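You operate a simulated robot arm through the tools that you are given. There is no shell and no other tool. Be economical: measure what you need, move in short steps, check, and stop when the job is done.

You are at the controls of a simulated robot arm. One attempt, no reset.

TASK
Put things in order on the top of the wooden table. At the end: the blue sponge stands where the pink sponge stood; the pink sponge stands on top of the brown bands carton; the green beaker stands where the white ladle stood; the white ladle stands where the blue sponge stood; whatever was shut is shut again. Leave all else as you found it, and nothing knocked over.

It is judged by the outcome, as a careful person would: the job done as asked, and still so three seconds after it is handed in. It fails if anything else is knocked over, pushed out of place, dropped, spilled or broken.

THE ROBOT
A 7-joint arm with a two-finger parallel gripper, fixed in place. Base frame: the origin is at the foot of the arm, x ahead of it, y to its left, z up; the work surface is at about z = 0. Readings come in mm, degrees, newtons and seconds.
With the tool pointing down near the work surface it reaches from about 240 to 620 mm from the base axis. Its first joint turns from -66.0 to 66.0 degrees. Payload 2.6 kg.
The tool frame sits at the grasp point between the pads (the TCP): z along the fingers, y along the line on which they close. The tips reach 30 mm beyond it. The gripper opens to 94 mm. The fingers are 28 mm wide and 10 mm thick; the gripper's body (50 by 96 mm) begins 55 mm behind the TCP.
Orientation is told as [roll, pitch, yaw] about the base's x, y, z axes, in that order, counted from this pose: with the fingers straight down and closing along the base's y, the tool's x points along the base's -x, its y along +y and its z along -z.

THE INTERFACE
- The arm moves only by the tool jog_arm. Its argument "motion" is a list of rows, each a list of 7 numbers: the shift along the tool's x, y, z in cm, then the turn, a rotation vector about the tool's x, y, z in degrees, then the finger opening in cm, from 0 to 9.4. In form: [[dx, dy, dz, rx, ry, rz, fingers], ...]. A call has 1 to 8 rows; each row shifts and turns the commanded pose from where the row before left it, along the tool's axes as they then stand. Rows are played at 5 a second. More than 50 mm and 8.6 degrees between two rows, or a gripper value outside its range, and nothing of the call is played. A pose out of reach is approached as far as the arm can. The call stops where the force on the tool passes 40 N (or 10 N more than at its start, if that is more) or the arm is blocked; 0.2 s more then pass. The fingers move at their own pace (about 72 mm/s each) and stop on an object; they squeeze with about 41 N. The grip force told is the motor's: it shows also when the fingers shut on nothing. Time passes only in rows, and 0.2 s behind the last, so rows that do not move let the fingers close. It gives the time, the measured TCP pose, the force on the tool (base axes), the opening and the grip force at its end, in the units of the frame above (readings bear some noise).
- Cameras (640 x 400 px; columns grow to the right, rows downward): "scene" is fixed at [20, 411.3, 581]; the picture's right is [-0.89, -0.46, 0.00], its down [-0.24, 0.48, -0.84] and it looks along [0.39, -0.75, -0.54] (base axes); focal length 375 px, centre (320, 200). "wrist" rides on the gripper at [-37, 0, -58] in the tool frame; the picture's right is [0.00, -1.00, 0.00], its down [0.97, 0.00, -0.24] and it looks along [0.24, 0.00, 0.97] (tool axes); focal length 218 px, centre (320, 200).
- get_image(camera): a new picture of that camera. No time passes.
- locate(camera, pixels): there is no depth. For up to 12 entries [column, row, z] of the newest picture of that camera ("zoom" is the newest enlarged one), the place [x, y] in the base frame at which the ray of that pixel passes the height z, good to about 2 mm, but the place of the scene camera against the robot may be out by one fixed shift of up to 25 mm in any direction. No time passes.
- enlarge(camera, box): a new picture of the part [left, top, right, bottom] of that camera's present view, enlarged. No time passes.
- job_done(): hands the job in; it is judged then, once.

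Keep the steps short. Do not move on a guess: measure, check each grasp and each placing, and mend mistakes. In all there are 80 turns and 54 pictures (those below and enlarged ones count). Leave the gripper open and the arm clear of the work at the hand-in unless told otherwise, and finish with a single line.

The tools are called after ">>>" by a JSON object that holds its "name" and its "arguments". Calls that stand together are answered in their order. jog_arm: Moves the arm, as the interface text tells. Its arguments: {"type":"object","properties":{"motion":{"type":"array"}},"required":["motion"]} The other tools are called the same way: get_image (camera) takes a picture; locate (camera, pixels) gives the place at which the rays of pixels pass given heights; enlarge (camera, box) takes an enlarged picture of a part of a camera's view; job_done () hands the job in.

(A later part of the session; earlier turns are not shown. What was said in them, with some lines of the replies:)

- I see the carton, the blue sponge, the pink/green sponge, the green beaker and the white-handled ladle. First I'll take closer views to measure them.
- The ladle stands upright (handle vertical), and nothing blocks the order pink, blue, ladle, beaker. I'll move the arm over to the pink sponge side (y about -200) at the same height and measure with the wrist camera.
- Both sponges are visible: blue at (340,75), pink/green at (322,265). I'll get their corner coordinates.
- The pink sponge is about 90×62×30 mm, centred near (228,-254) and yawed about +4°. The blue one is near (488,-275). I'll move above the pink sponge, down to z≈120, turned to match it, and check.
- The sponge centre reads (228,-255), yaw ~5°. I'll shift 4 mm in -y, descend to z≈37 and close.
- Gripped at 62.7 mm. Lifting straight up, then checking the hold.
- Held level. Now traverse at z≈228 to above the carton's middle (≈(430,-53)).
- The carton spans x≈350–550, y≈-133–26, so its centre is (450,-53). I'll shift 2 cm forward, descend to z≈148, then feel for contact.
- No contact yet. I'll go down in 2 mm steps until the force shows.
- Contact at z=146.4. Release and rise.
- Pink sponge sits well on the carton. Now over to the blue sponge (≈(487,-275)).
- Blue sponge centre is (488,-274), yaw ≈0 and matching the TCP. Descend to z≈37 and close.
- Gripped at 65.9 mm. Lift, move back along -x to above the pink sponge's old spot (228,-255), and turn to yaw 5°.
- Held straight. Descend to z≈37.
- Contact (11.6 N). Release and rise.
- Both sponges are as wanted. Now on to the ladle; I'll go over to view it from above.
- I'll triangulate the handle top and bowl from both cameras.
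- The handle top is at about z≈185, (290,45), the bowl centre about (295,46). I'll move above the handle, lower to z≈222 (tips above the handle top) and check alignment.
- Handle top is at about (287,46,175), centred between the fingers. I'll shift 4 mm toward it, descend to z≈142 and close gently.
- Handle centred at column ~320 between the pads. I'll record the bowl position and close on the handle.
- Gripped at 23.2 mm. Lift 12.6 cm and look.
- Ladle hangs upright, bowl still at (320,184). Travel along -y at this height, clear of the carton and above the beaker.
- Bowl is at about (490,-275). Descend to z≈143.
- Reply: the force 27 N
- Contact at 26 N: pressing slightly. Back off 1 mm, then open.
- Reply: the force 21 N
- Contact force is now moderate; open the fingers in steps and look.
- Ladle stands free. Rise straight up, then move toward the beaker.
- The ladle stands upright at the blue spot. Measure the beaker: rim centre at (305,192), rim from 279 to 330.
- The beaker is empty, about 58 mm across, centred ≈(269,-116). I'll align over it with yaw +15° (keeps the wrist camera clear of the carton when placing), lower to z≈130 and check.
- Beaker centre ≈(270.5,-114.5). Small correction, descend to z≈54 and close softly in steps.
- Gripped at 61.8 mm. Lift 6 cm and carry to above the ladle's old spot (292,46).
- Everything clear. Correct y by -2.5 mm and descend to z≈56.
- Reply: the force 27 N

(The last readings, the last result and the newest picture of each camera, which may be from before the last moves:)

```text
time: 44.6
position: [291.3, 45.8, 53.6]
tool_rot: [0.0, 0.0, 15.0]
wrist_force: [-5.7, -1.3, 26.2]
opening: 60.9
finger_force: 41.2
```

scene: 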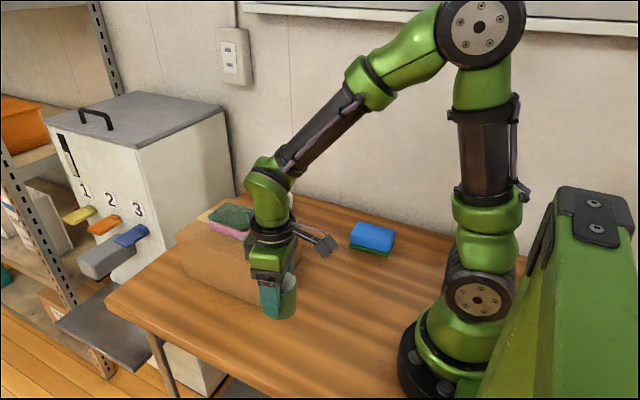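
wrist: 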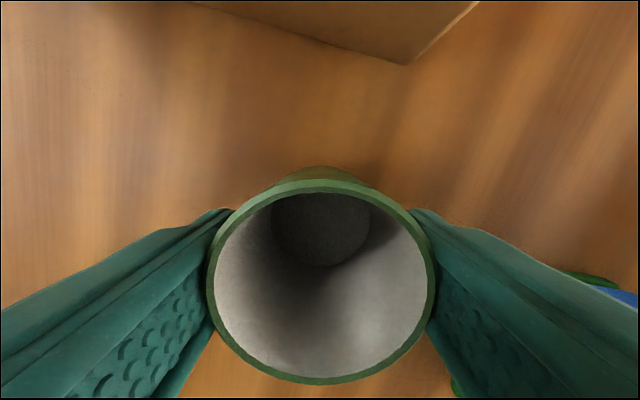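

Contact. Ease up 1 mm, then open and rise.

>>> {"name": "jog_arm", "arguments": {"motion": [[0, 0, -0.1, 0, 0, 0, 5.4], [0, 0, 0, 0, 0, 0, 6.4], [0, 0, 0, 0, 0, 0, 7.8], [0, 0, 0, 0, 0, 0, 9.4], [0, 0, 0, 0, 0, 0, 9.4], [0, 0, -4.5, 0, 0, 0, 9.4], [0, 0, -4.5, 0, 0, 0, 9.4], [0, 0, -4.5, 0, 0, 0, 9.4]]}}

>>> {"name": "get_image", "arguments": {"camera": "wrist"}}

```text
time: 46.4
position: [290.4, 46.6, 193.8]
tool_rot: [0.0, 0.0, 15.0]
wrist_force: [0.9, -0.2, 0.4]
opening: 94.0
finger_force: 0.1
```

```text
16 pictures are left
```

wrist: 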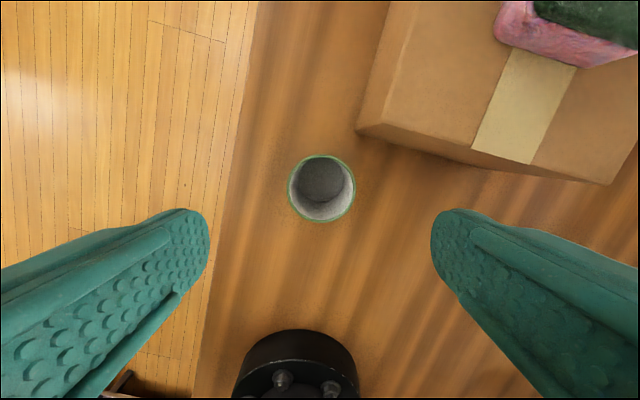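

The beaker stands upright at the ladle's old spot. Move up, back to about the starting pose and take a final look.

>>> {"name": "jog_arm", "arguments": {"motion": [[0, 0, -4.0, 0, 0, 7.5, 9.4], [0, 0, -3.2, 0, 0, 7.5, 9.4], [-3.6, -2.8, 0, 0, 0, 0, 9.4], [-3.6, -2.8, 0, 0, 0, 0, 9.4], [0, 0, 0, 0, 0, 0, 9.4]]}}

>>> {"name": "get_image", "arguments": {"camera": "scene"}}

>>> {"name": "get_image", "arguments": {"camera": "wrist"}}

```text
time: 47.6
position: [362.8, -13.2, 259.2]
tool_rot: [-0.1, 0.0, 0.0]
wrist_force: [0.8, 0.1, 0.7]
opening: 93.9
finger_force: 0.0
```

```text
15 pictures are left
```

scene: 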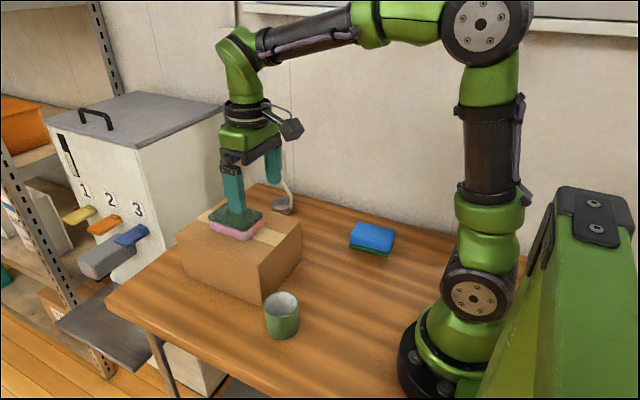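

```text
14 pictures are left
```

wrist: 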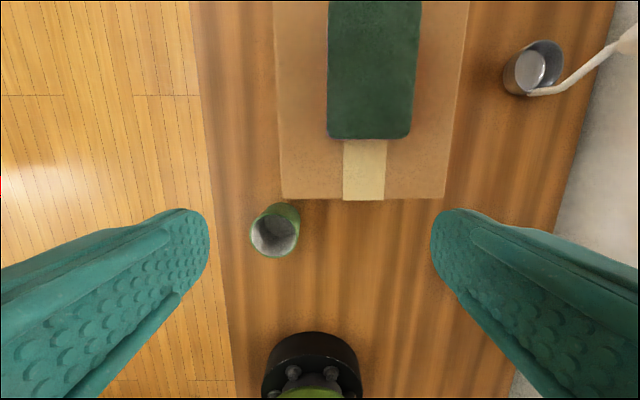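

All four items stand where asked, the carton is shut and unmoved, and the arm is clear with the gripper open. Handing in.

>>> {"name": "job_done", "arguments": {}}

```text
The job is handed in.
```

The job is handed in: the blue sponge, pink sponge, green beaker and white ladle all stand in their asked places, the carton is still shut and in place, and nothing was knocked over.
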